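You operate a simulated robot arm through the tools that you are given. There is no shell and no other tool. Be economical: measure what you need, move in short steps, check, and stop when the job is done.

Carry out the task below with a simulated robot arm. There is one attempt and no reset: what you move stays moved.

TASK
Take the felt-soled block and put it on top of the white loose smoke detector.
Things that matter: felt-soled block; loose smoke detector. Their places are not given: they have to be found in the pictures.

Only the result counts: the job must be done as asked and must still hold three seconds after the hand-in. Knocking over, shifting, dropping, spilling or breaking anything else fails it.

THE ROBOT
A 7-joint arm with a two-finger parallel gripper, fixed in place. Base frame: the origin is at the foot of the arm, x ahead of it, y to its left, z up; the work surface is at about z = -2. Lengths are in mm, angles in degrees, forces in N, time in s.
With the tool pointing down near the work surface it reaches from about 220 to 580 mm from the base axis. Its first joint turns from -66.0 to 66.0 degrees. Payload 2.5 kg.
Tool frame: the origin (TCP) lies between the finger pads and is the grasp point; the fingertips stand 23 mm ahead of it; z points along the fingers, y is the line along which they close. Largest opening 94 mm; finger width 38, thickness 10; the body of the gripper, 54 by 96 mm, starts 39 mm behind the TCP.
Orientation is that of the tool frame in the base frame, as a unit quaternion [x, y, z, w]. With the fingers straight down and closing along the base's y, the tool's x points along the base's -x, its y along +y and its z along -z.

THE INTERFACE
- The arm moves only by the tool jog_arm. Its argument "series" is a list of rows, each a list of 6 numbers: the shift along the base's x, y, z in m, then the turn, a rotation vector about the base's x, y, z in degrees. In form: [[tx, ty, tz, rx, ry, rz], ...]. A call has 1 to 12 rows; each row shifts and turns the commanded pose from where the row before left it. "gripper" is the opening, from 0 (shut) to 1 (fully open), set as the call begins (left out, the last holds). Rows are played at 5 a second. More than 50 mm and 8.6 degrees between two rows, or a gripper value outside its range, and nothing of the call is played. A pose out of reach is approached as far as the arm can. The call stops where the force on the tool passes 40 N (or 10 N more than at its start, if that is more) or the arm is blocked; 0.2 s more then pass. The fingers move at their own pace (about 108 mm/s each) and stop on an object; they squeeze with about 22 N. The grip force told is the motor's: it shows also when the fingers shut on nothing. Time passes only in rows, and 0.2 s behind the last, so rows that do not move let the fingers close. The reply holds the time, the measured pose of the TCP, the force on the tool along the base axes, the opening and the grip force, in the units named above and with some noise, and new pictures: "pictures" is both (left out), scene, wrist or none.
- Cameras (640 x 400 px; columns grow to the right, rows downward): "scene" is fixed at [89.6, -400, 564.5]; the picture's right is [0.95, -0.33, 0.00], its down [-0.14, -0.41, -0.90] and it looks along [0.29, 0.85, -0.44] (base axes); focal length 330 px, centre (320, 200). "wrist" rides on the gripper at [-39, 0, -44] in the tool frame; the picture's right is [0.00, -1.00, 0.00], its down [0.97, 0.00, -0.24] and it looks along [0.24, 0.00, 0.97] (tool axes); focal length 218 px, centre (320, 200).
- measure_at(camera, pixels): for up to 12 pixels [column, row] of the newest picture of that camera ("zoom" is the newest enlarged one), the place [x, y, z] in the base frame of the surface seen there, good to about 2 mm, but the place of the scene camera against the robot may be out by one fixed shift of up to 18 mm in any direction. No time passes.
- close_up(camera, box): a new picture of the part [left, top, right, bottom] of that camera's present view, enlarged. No time passes.
- job_done(): hands the job in; it is judged then, once.

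Go step by step. Measure first, check grasps and placings, and put right what went wrong. The budget is 60 turns and 120 pictures, counting those below and the enlarged ones. Unless the task says otherwise, let go and move clear before handing in, and close with one line.

The tools are called after "Call:" by a JSON object that holds its "api" and its "payload". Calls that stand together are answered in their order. jog_arm: Moves the arm, as the interface text tells. Its arguments: {"type":"object","properties":{"series":{"type":"array","items":{"type":"array","items":{"type":"number"}}},"gripper":{"type":"number"},"pictures":{"type":"string","enum":["both","scene","wrist","none"]}},"required":["series"]} The other tools are called the same way: measure_at (camera, pixels) gives the place of the surface under pixels of a picture; close_up (camera, box) takes an enlarged picture of a part of a camera's view; job_done () hands the job in.

At the start:

```text
t: 0.0
tcp_pos: [242.9, 197.4, 315.6]
ee_rot: [0.0, 1.0, 0.0, 0.0]
contact_force: [-0.2, 0.1, 0.0]
grip_width: 94.0
grip_force: 0.1
```

scene: 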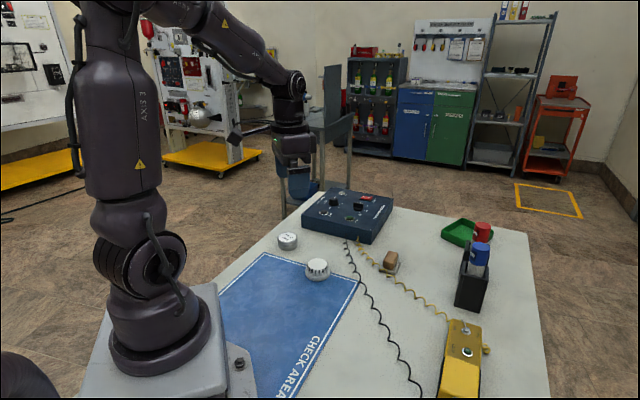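
wrist: 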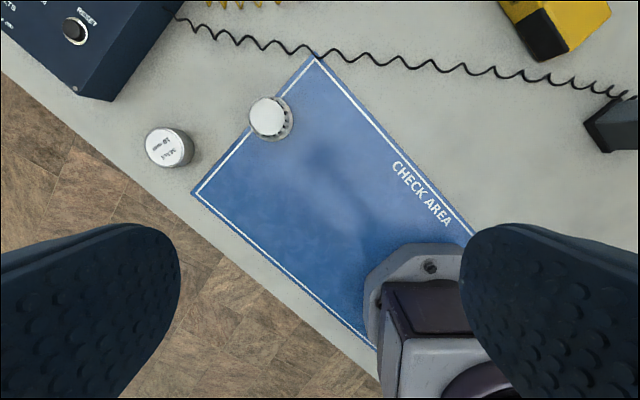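

The scene shows a white detector near (317,268), another round device near (287,241), and a small brown block near (390,260). I'll enlarge these and measure them.

Call:
{"api": "close_up", "payload": {"camera": "scene", "box": [260, 210, 420, 310]}}

Call:
{"api": "measure_at", "payload": {"camera": "scene", "pixels": [[317, 263], [287, 238], [391, 255], [390, 268], [345, 300], [317, 278]]}}

Call:
{"api": "measure_at", "payload": {"camera": "wrist", "pixels": [[267, 115], [168, 145], [320, 150], [290, 115]]}}

```text
4.00 times, centred on (340, 260) of scene
```

zoom: 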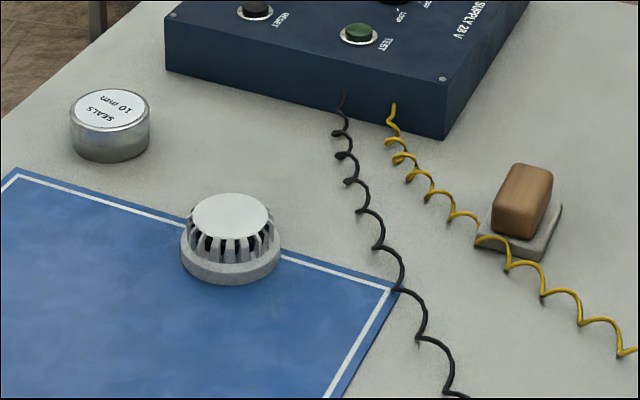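

```text
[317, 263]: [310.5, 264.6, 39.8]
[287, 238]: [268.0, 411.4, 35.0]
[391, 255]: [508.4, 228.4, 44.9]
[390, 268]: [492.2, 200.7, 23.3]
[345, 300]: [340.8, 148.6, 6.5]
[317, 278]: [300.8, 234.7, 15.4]
```

```text
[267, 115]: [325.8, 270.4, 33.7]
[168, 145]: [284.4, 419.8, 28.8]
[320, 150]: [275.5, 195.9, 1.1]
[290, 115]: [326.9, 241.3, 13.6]
```

The brown block with the grey felt sole is near scene (390,262), and the scene camera reads about (-15,-6,+6) mm off the wrist one. The yellow cord runs close to the sole, so I'll go above the block for a wrist view.

Call:
{"api": "jog_arm", "payload": {"series": [[0.045, 0.005, -0.01, 0, 0, 0], [0.045, 0.005, -0.01, 0, 0, 0], [0.045, 0.005, -0.01, 0, 0, 0], [0.045, 0.005, -0.01, 0, 0, 0], [0.045, 0.005, -0.02, 0, 0, 0], [0.032, 0.003, -0.02, 0, 0, 0], [0, 0, 0, 0, 0, 0]], "gripper": 1, "pictures": "wrist"}}

```text
t: 1.6
tcp_pos: [500.2, 224.6, 235.0]
ee_rot: [0.0, 1.0, 0.0, -0.001]
contact_force: [0.5, 0.5, 0.3]
grip_width: 93.7
grip_force: 0.1
```

wrist: 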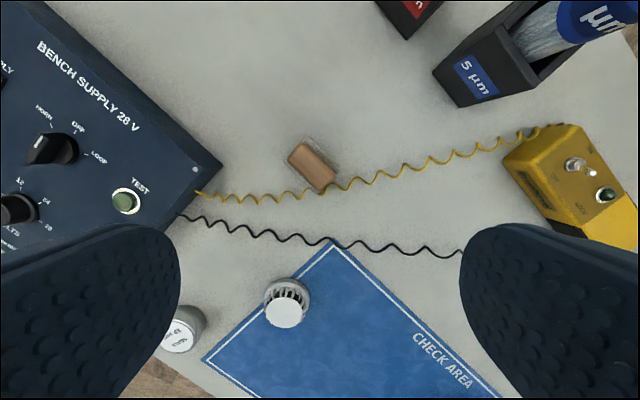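

Call:
{"api": "close_up", "payload": {"camera": "wrist", "box": [260, 120, 372, 190]}}

Call:
{"api": "measure_at", "payload": {"camera": "wrist", "pixels": [[312, 166], [301, 147], [291, 159], [333, 177], [320, 187], [332, 189], [304, 189], [285, 313], [287, 290]]}}

```text
5.71 times, centred on (316, 155) of wrist
```

zoom: 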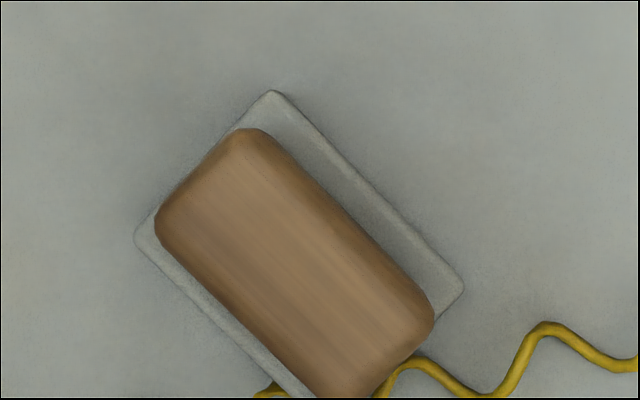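

```text
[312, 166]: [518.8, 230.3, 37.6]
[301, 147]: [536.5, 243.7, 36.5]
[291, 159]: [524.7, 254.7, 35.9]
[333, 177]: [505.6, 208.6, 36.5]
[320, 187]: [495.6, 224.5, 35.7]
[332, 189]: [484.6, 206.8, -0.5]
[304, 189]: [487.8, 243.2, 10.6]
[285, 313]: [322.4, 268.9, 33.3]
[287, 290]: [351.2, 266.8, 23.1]
```

The wood's top is centred near (516,232,37), with its long axis about 47° from x. I'll turn the tool +47°, centre over it and lower partway.

Call:
{"api": "jog_arm", "payload": {"series": [[0.003, 0.001, -0.015, 0, 0, 7.83], [0.003, 0.001, -0.015, 0, 0, 7.83], [0.003, 0.001, -0.015, 0, 0, 7.83], [0.003, 0.001, -0.015, 0, 0, 7.83], [0.002, 0.002, -0.02, 0, 0, 7.83], [0.002, 0.001, -0.02, 0, 0, 7.83], [0, 0, -0.02, 0, 0, 0], [0, 0, 0, 0, 0, 0]]}}

```text
t: 3.4
tcp_pos: [517.6, 232.6, 115.1]
ee_rot: [-0.398, 0.917, 0.001, -0.001]
contact_force: [0.0, 0.4, 0.2]
grip_width: 94.3
grip_force: 0.0
```

scene: 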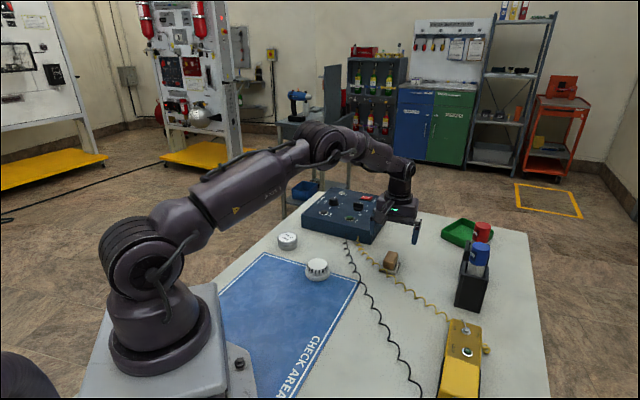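
wrist: 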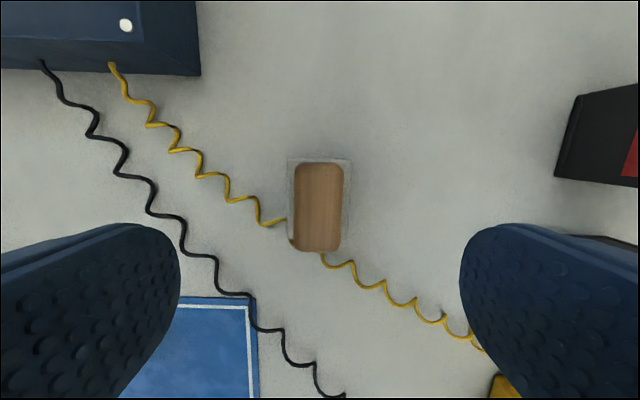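

The block is now aligned with the fingers at wrist (318,207), and the yellow cord meets the sole at (285,220) and (325,258). I'll enlarge to see whether it crosses over the sole, and measure.

Call:
{"api": "close_up", "payload": {"camera": "wrist", "box": [240, 150, 400, 280]}}

Call:
{"api": "measure_at", "payload": {"camera": "wrist", "pixels": [[298, 200], [341, 200], [319, 166], [318, 246], [318, 205], [291, 190], [347, 190], [320, 160], [290, 228], [325, 259], [280, 220]]}}

Call:
{"api": "close_up", "payload": {"camera": "scene", "box": [350, 230, 430, 280]}}

```text
3.08 times, centred on (320, 215) of wrist
```

zoom: 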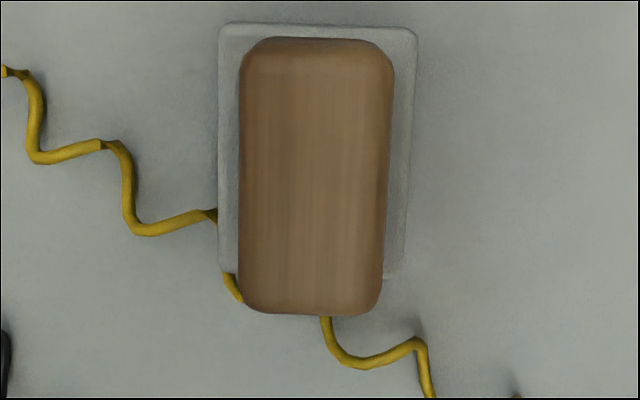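

```text
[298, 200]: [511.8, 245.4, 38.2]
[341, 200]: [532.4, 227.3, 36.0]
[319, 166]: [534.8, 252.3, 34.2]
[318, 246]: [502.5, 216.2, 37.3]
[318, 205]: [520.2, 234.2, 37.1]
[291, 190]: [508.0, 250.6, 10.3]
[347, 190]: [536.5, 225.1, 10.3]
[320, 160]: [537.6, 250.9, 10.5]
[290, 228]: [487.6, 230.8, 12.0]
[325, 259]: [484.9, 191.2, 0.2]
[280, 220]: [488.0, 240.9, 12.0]
```

```text
8.00 times, centred on (390, 255) of scene
```

zoom: 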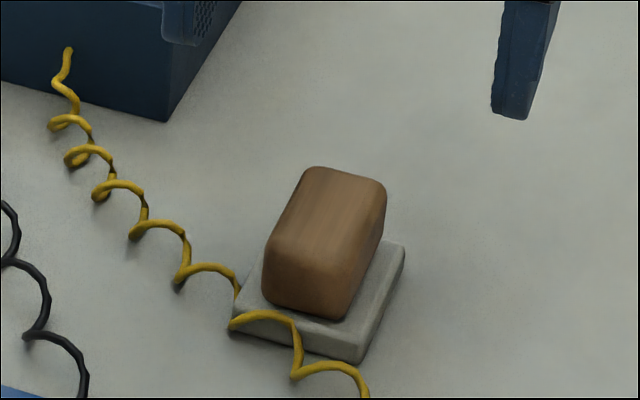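

The cord touches only the sole's near corner (coil top at z≈12). I'll grip the wood alone with the tips at z≈17, so I descend to TCP z 40 first.

Call:
{"api": "jog_arm", "payload": {"series": [[-0.0005, 0, -0.025, 0, 0, 0], [0, 0, -0.025, 0, 0, 0], [0, 0, -0.015, 0, 0, 0], [0, 0, -0.01, 0, 0, 0], [0, 0, 0, 0, 0, 0]]}}

```text
t: 4.6
tcp_pos: [516.2, 232.0, 39.6]
ee_rot: [-0.398, 0.917, 0.0, 0.0]
contact_force: [0.2, -0.1, -0.1]
grip_width: 94.0
grip_force: 0.1
```

scene: 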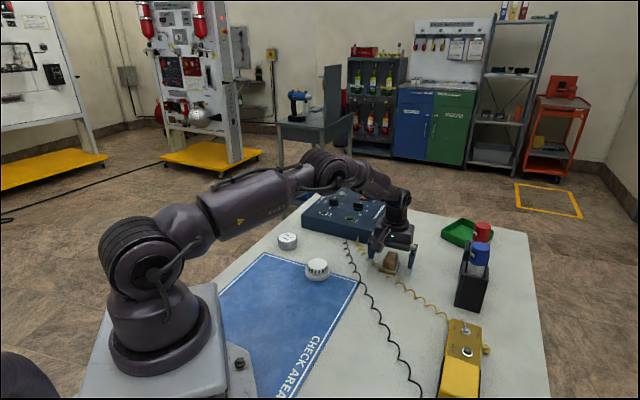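
wrist: 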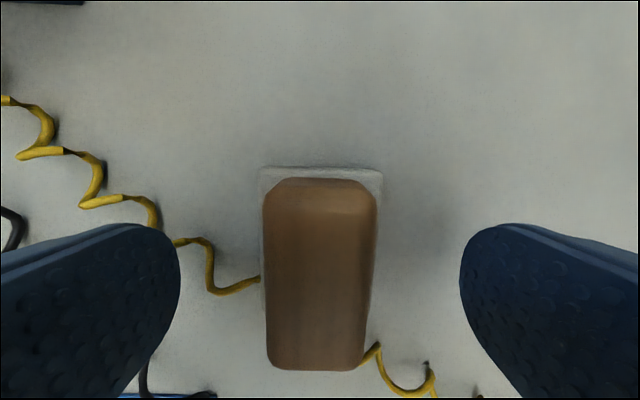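

The block is centred between the fingers with no contact force, so I'll close.

Call:
{"api": "jog_arm", "payload": {"series": [[0, 0, 0, 0, 0, 0], [0, 0, 0, 0, 0, 0], [0, 0, 0, 0, 0, 0], [0, 0, 0, 0, 0, 0]], "gripper": 0}}

Call:
{"api": "close_up", "payload": {"camera": "scene", "box": [340, 220, 436, 280]}}

```text
t: 5.6
tcp_pos: [515.0, 233.2, 40.9]
ee_rot: [-0.399, 0.917, 0.001, 0.0]
contact_force: [-0.3, 0.1, 0.3]
grip_width: 29.6
grip_force: 22.4
```

scene: 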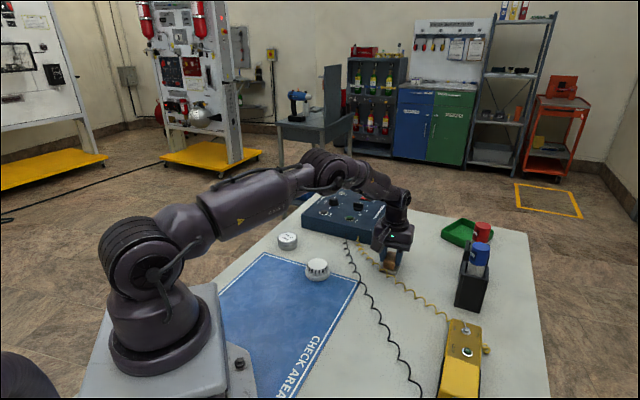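
wrist: 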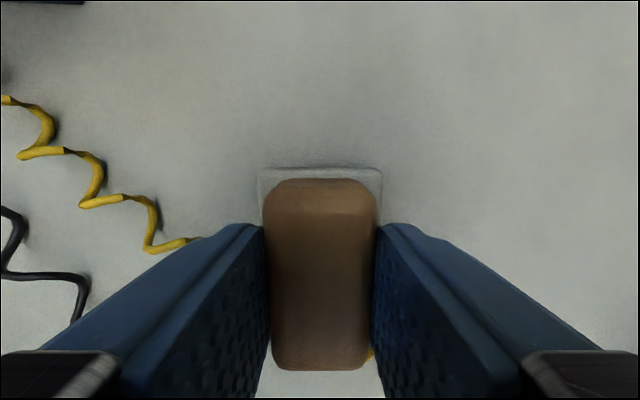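

```text
6.67 times, centred on (388, 250) of scene
```

zoom: 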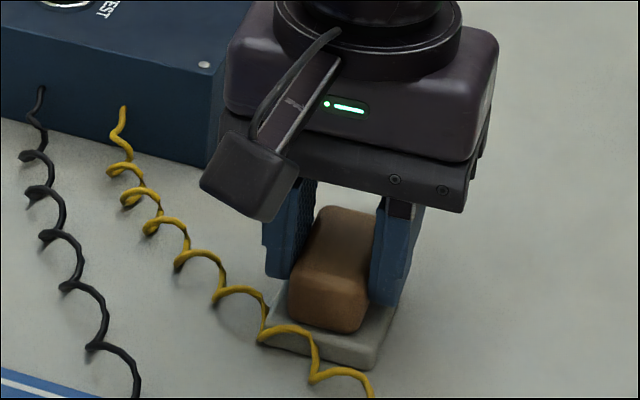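

It's gripped at 29.6 mm with 22 N. I'll lift slowly, drifting slightly away from the cord.

Call:
{"api": "jog_arm", "payload": {"series": [[0.001, 0.001, 0.004, 0, 0, 0], [0.002, 0.002, 0.006, 0, 0, 0], [0, 0, 0.01, 0, 0, 0], [0, 0, 0.02, 0, 0, 0], [0, 0, 0.03, 0, 0, 0], [0, 0, 0.03, 0, 0, 0], [0, 0, 0, 0, 0, 0]]}}

Call:
{"api": "close_up", "payload": {"camera": "scene", "box": [340, 180, 452, 280]}}

```text
t: 7.2
tcp_pos: [519.6, 234.8, 141.8]
ee_rot: [-0.399, 0.917, 0.0, 0.0]
contact_force: [-0.4, -0.3, -0.3]
grip_width: 29.3
grip_force: 22.3
```

scene: 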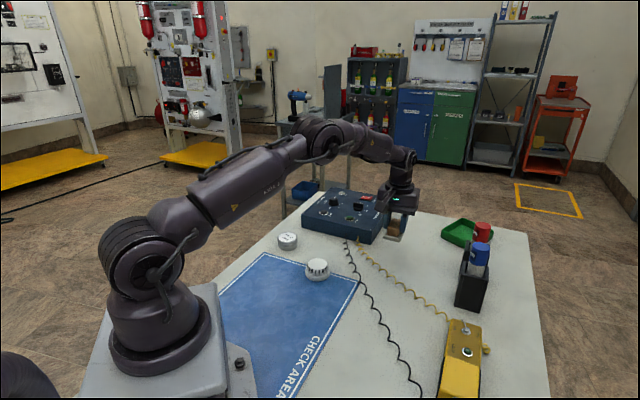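
wrist: 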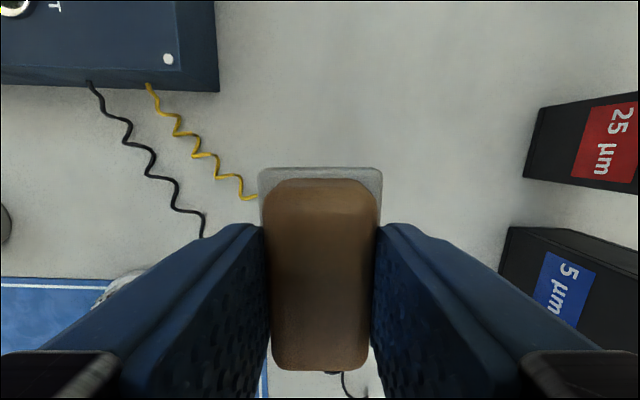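

```text
4.00 times, centred on (396, 230) of scene
```

zoom: 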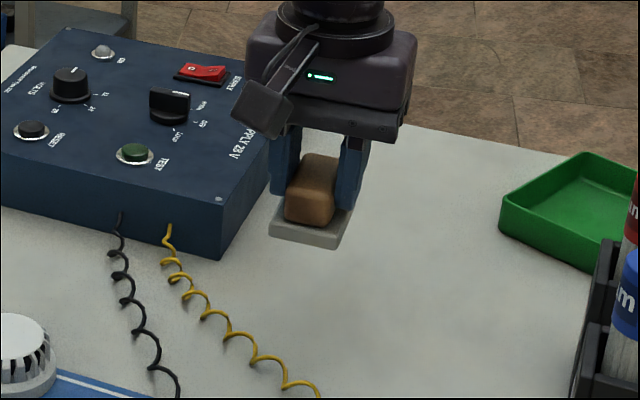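

The lift was clean: the cord is undisturbed and the block is held level. I'll move back near the detector so the wrist camera sees it above the block.

Call:
{"api": "jog_arm", "payload": {"series": [[-0.042, -0.005, 0.002, 0, 0, 0], [-0.042, -0.005, 0.002, 0, 0, 0], [-0.042, -0.005, 0.002, 0, 0, 0], [-0.042, -0.005, 0.002, 0, 0, 0], [-0.042, -0.005, 0, 0, 0, 0], [-0.042, -0.005, 0, 0, 0, 0], [0, 0, 0, 0, 0, 0], [0, 0, 0, 0, 0, 0]], "pictures": "wrist"}}

Call:
{"api": "close_up", "payload": {"camera": "wrist", "box": [240, 40, 400, 180]}}

```text
t: 9.0
tcp_pos: [266.4, 205.8, 150.8]
ee_rot: [-0.399, 0.917, 0.0, 0.0]
contact_force: [0.1, 0.4, -0.3]
grip_width: 29.5
grip_force: 22.0
```

wrist: 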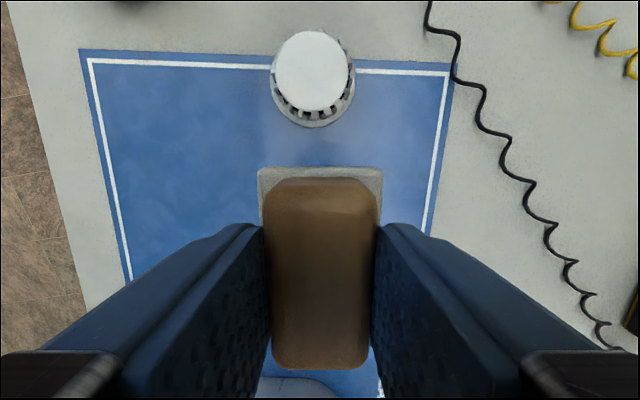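

```text
2.86 times, centred on (320, 110) of wrist
```

zoom: 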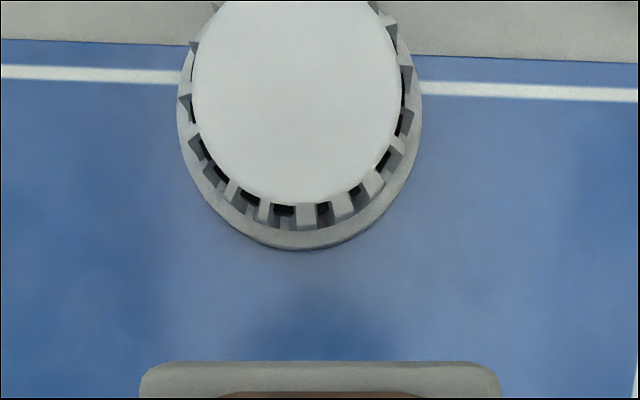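

Call:
{"api": "measure_at", "payload": {"camera": "wrist", "pixels": [[312, 70], [277, 70], [347, 70], [312, 34], [312, 108], [288, 45], [337, 97], [320, 172], [262, 180], [378, 180]]}}

```text
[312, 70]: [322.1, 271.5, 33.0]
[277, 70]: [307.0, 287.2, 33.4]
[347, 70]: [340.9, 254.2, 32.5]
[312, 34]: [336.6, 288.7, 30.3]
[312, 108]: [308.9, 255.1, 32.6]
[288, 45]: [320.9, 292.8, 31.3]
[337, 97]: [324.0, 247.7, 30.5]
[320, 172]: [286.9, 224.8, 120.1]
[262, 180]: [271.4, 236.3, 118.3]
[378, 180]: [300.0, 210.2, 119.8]
```

The detector's top disc is centred at (323,271,33), and the sole bottom hangs about 42.5 mm below the TCP. I'll move above it and stop about 8 mm short.

Call:
{"api": "jog_arm", "payload": {"series": [[0.0185, 0.0215, 0, 0, 0, 0], [0.0185, 0.0215, 0, 0, 0, 0], [0.0185, 0.0215, 0, 0, 0, 0], [0, 0, -0.025, 0, 0, 0], [0, 0, -0.02, 0, 0, 0], [0, 0, -0.02, 0, 0, 0], [0, 0, 0, 0, 0, 0]]}}

Call:
{"api": "close_up", "payload": {"camera": "scene", "box": [270, 230, 366, 290]}}

```text
t: 10.6
tcp_pos: [321.2, 268.9, 84.0]
ee_rot: [-0.398, 0.917, 0.0, 0.0]
contact_force: [-0.4, -0.2, -1.6]
grip_width: 29.4
grip_force: 21.7
```

scene: 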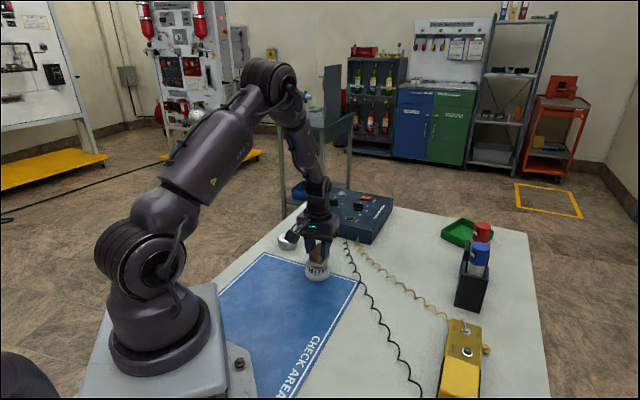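
wrist: 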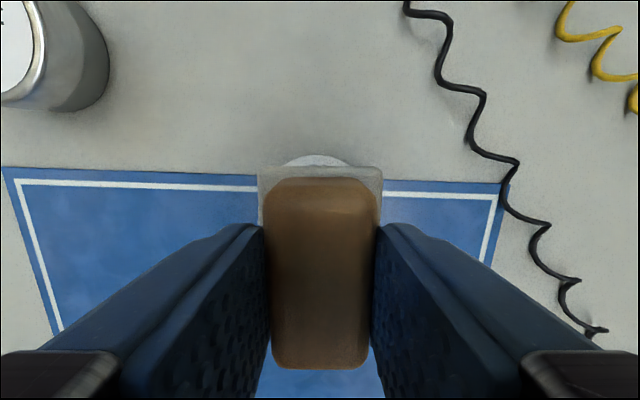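

```text
6.67 times, centred on (318, 260) of scene
```

zoom: 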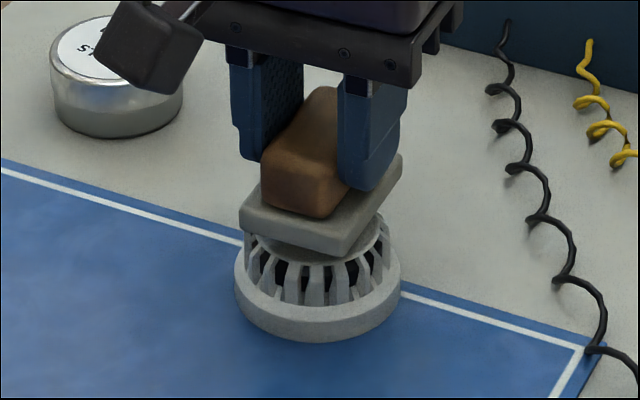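

The block hovers centred over the disc. I'll lower in small steps and watch the force.

Call:
{"api": "jog_arm", "payload": {"series": [[0, 0, -0.002, 0, 0, 0], [0, 0, -0.002, 0, 0, 0], [0, 0, -0.0015, 0, 0, 0], [0, 0, 0, 0, 0, 0]], "pictures": "scene"}}

Call:
{"api": "close_up", "payload": {"camera": "scene", "box": [270, 230, 366, 290]}}

```text
t: 11.6
tcp_pos: [323.4, 269.6, 76.6]
ee_rot: [-0.399, 0.917, -0.001, 0.0]
contact_force: [0.2, 0.2, -0.7]
grip_width: 29.3
grip_force: 22.4
```

scene: 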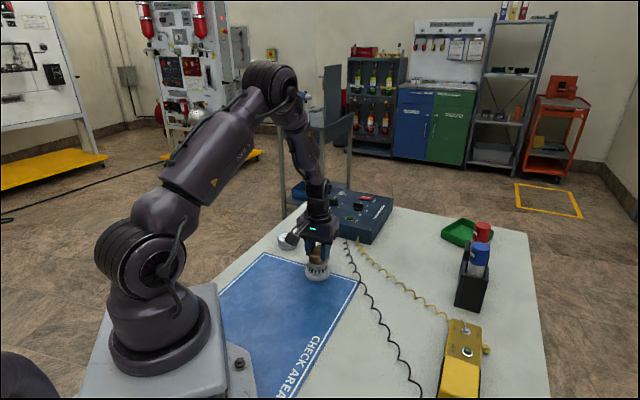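

```text
6.67 times, centred on (318, 260) of scene
```

zoom: 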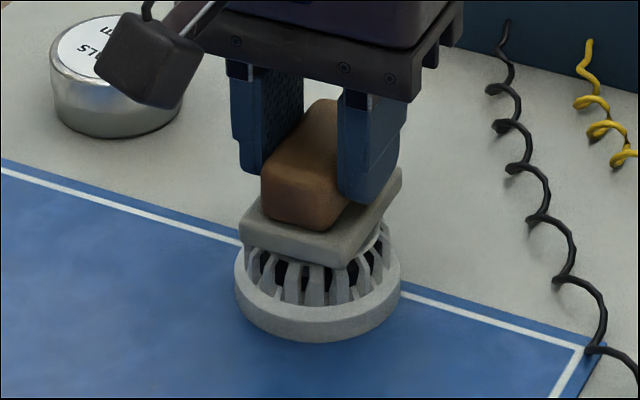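

No contact yet, though the gap is only a millimetre or two. I'll continue in 0.7 mm steps.

Call:
{"api": "jog_arm", "payload": {"series": [[0, 0, -0.0007, 0, 0, 0], [0, 0, -0.0007, 0, 0, 0], [0, 0, 0, 0, 0, 0]], "pictures": "none"}}

```text
t: 12.4
tcp_pos: [322.3, 269.1, 77.0]
ee_rot: [-0.398, 0.917, -0.001, 0.0]
contact_force: [-0.3, -0.6, 0.6]
grip_width: 29.5
grip_force: 21.9
```

Call:
{"api": "jog_arm", "payload": {"series": [[0, 0, -0.0007, 0, 0, 0], [0, 0, 0, 0, 0, 0]], "pictures": "none"}}

Call:
{"api": "close_up", "payload": {"camera": "scene", "box": [286, 240, 350, 280]}}

```text
t: 13.0
tcp_pos: [322.9, 269.5, 75.7]
ee_rot: [-0.399, 0.917, 0.0, 0.0]
contact_force: [0.2, -0.5, -0.1]
grip_width: 29.3
grip_force: 21.9
```

```text
10.00 times, centred on (318, 260) of scene
```

zoom: 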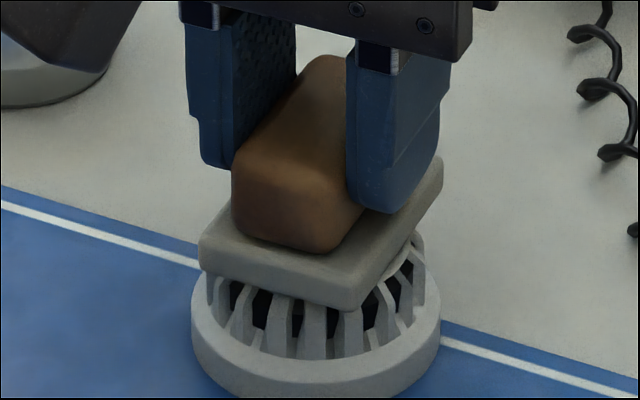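

Still no clear load, so I'll keep stepping down.

Call:
{"api": "jog_arm", "payload": {"series": [[0, 0, -0.0007, 0, 0, 0], [0, 0, 0, 0, 0, 0]], "pictures": "none"}}

```text
t: 13.6
tcp_pos: [322.2, 269.0, 74.9]
ee_rot: [-0.399, 0.917, 0.0, 0.0]
contact_force: [0.1, 0.4, 0.1]
grip_width: 29.5
grip_force: 22.2
```

Call:
{"api": "jog_arm", "payload": {"series": [[0, 0, -0.0007, 0, 0, 0], [0, 0, 0, 0, 0, 0]], "pictures": "none"}}

```text
t: 14.2
tcp_pos: [322.3, 269.5, 74.6]
ee_rot: [-0.399, 0.917, 0.0, 0.0]
contact_force: [0.4, -1.3, -1.2]
grip_width: 29.6
grip_force: 22.5
```

Call:
{"api": "jog_arm", "payload": {"series": [[0, 0, -0.0007, 0, 0, 0], [0, 0, 0, 0, 0, 0]], "pictures": "none"}}

Call:
{"api": "close_up", "payload": {"camera": "scene", "box": [286, 240, 350, 280]}}

```text
t: 14.8
tcp_pos: [321.7, 270.1, 74.2]
ee_rot: [-0.399, 0.917, 0.0, 0.0]
contact_force: [-0.4, 0.2, -0.9]
grip_width: 29.1
grip_force: 21.7
```

```text
10.00 times, centred on (318, 260) of scene
```

zoom: 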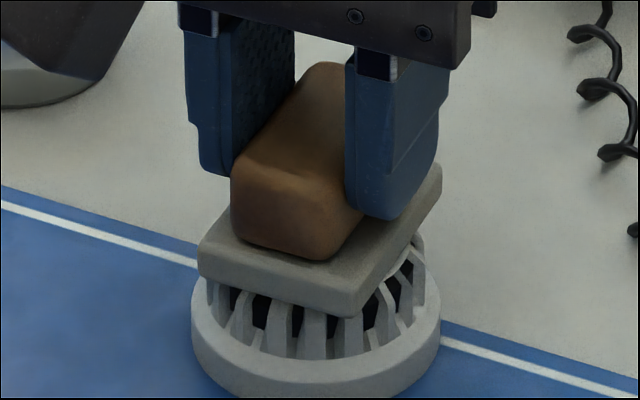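

The picture shows it still descending freely, so I'll continue.

Call:
{"api": "jog_arm", "payload": {"series": [[0, 0, -0.0007, 0, 0, 0], [0, 0, 0, 0, 0, 0]], "pictures": "none"}}

```text
t: 15.4
tcp_pos: [321.6, 269.6, 73.4]
ee_rot: [-0.399, 0.917, 0.001, 0.0]
contact_force: [-0.4, -0.3, 2.2]
grip_width: 29.4
grip_force: 22.2
```

Call:
{"api": "jog_arm", "payload": {"series": [[0, 0, -0.0005, 0, 0, 0], [0, 0, 0, 0, 0, 0]], "pictures": "wrist"}}

Call:
{"api": "close_up", "payload": {"camera": "scene", "box": [286, 240, 350, 280]}}

```text
t: 16.0
tcp_pos: [321.9, 269.3, 72.8]
ee_rot: [-0.399, 0.917, 0.0, 0.0]
contact_force: [-2.3, -1.9, 6.9]
grip_width: 29.5
grip_force: 22.4
```

wrist: 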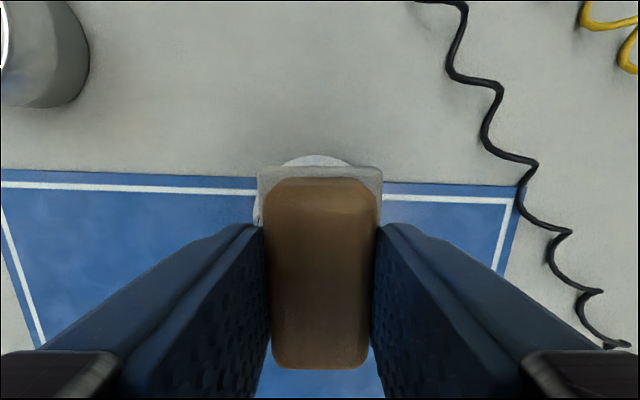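

```text
10.00 times, centred on (318, 260) of scene
```

zoom: 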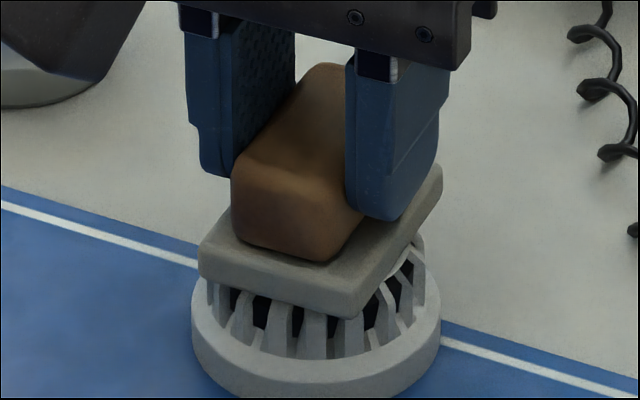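

There is contact: 7 N up, and the block has stopped descending. I'll release and let it settle before retreating.

Call:
{"api": "jog_arm", "payload": {"series": [[0, 0, 0, 0, 0, 0], [0, 0, 0, 0, 0, 0], [0, 0, 0, 0, 0, 0]], "gripper": 0.7}}

Call:
{"api": "close_up", "payload": {"camera": "scene", "box": [286, 240, 350, 280]}}

```text
t: 16.8
tcp_pos: [321.6, 269.5, 73.5]
ee_rot: [-0.4, 0.917, 0.001, 0.0]
contact_force: [-0.7, -0.3, -0.2]
grip_width: 66.0
grip_force: 0.1
```

scene: 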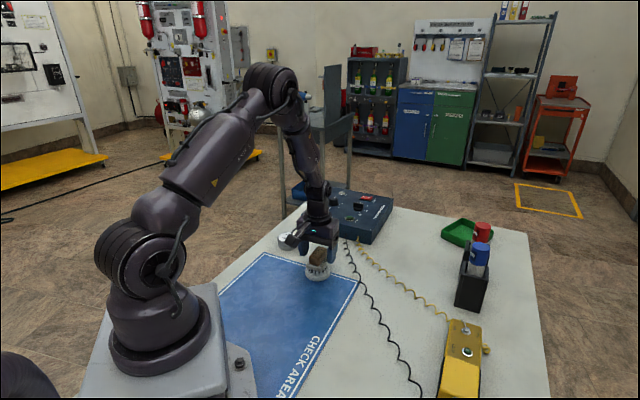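
wrist: 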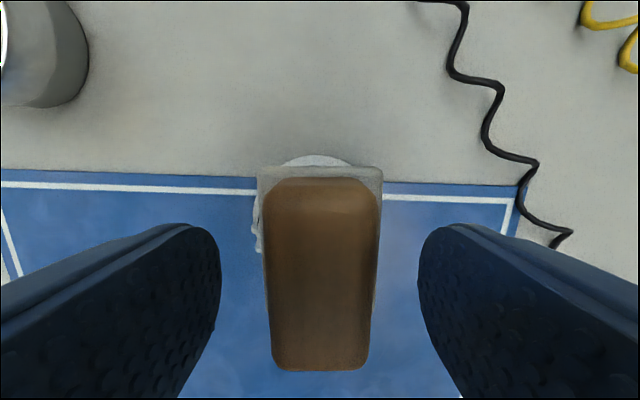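

```text
10.00 times, centred on (318, 260) of scene
```

zoom: 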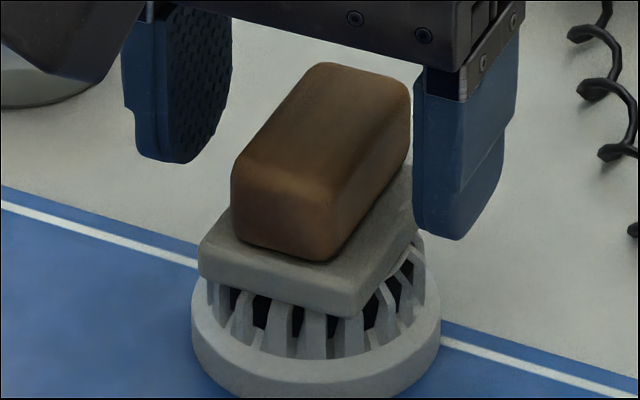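

The block sits steady on the detector with the fingers clear on both sides. I'll retreat straight up.

Call:
{"api": "jog_arm", "payload": {"series": [[0, 0, 0.015, 0, 0, 0], [0, 0, 0.025, 0, 0, 0], [0, 0, 0.035, 0, 0, 0], [0, 0, 0.04, 0, 0, 0], [0, 0, 0.03, 0, 0, 0], [0, 0, 0, 0, 0, 0]]}}

Call:
{"api": "close_up", "payload": {"camera": "scene", "box": [270, 220, 430, 320]}}

```text
t: 18.2
tcp_pos: [322.1, 270.8, 217.7]
ee_rot: [-0.398, 0.917, 0.0, 0.0]
contact_force: [0.5, -0.3, 0.4]
grip_width: 65.7
grip_force: 0.0
```

scene: 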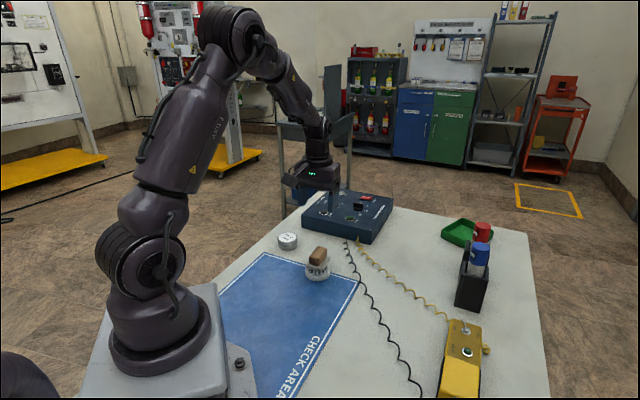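
wrist: 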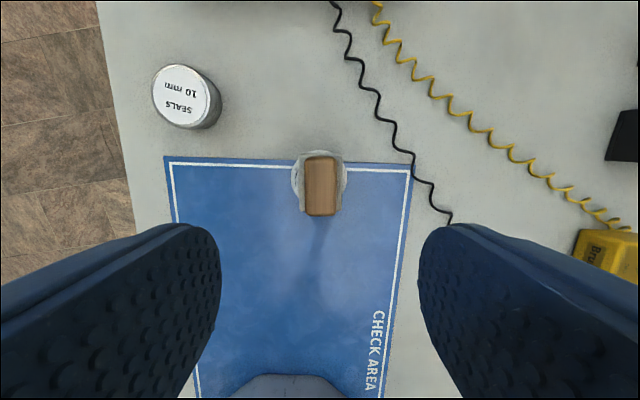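

```text
4.00 times, centred on (350, 270) of scene
```

zoom: 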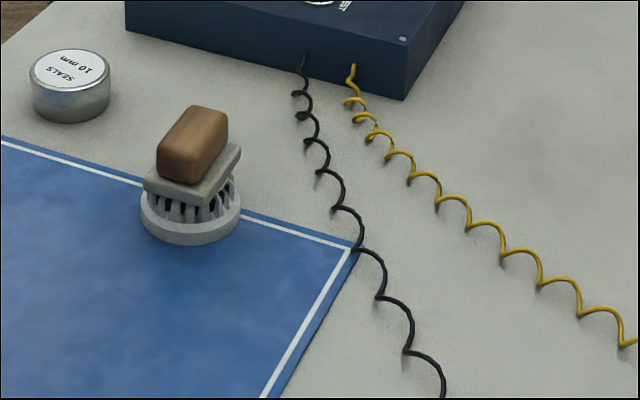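

The block rests centred on the detector, the arm is clear, and everything else looks untouched, so I'll hand in.

Call:
{"api": "job_done", "payload": {}}

```text
The job is handed in.
```

The felt-soled block is sitting on top of the white smoke detector, the gripper has let go and moved clear, and nothing else was visibly moved.
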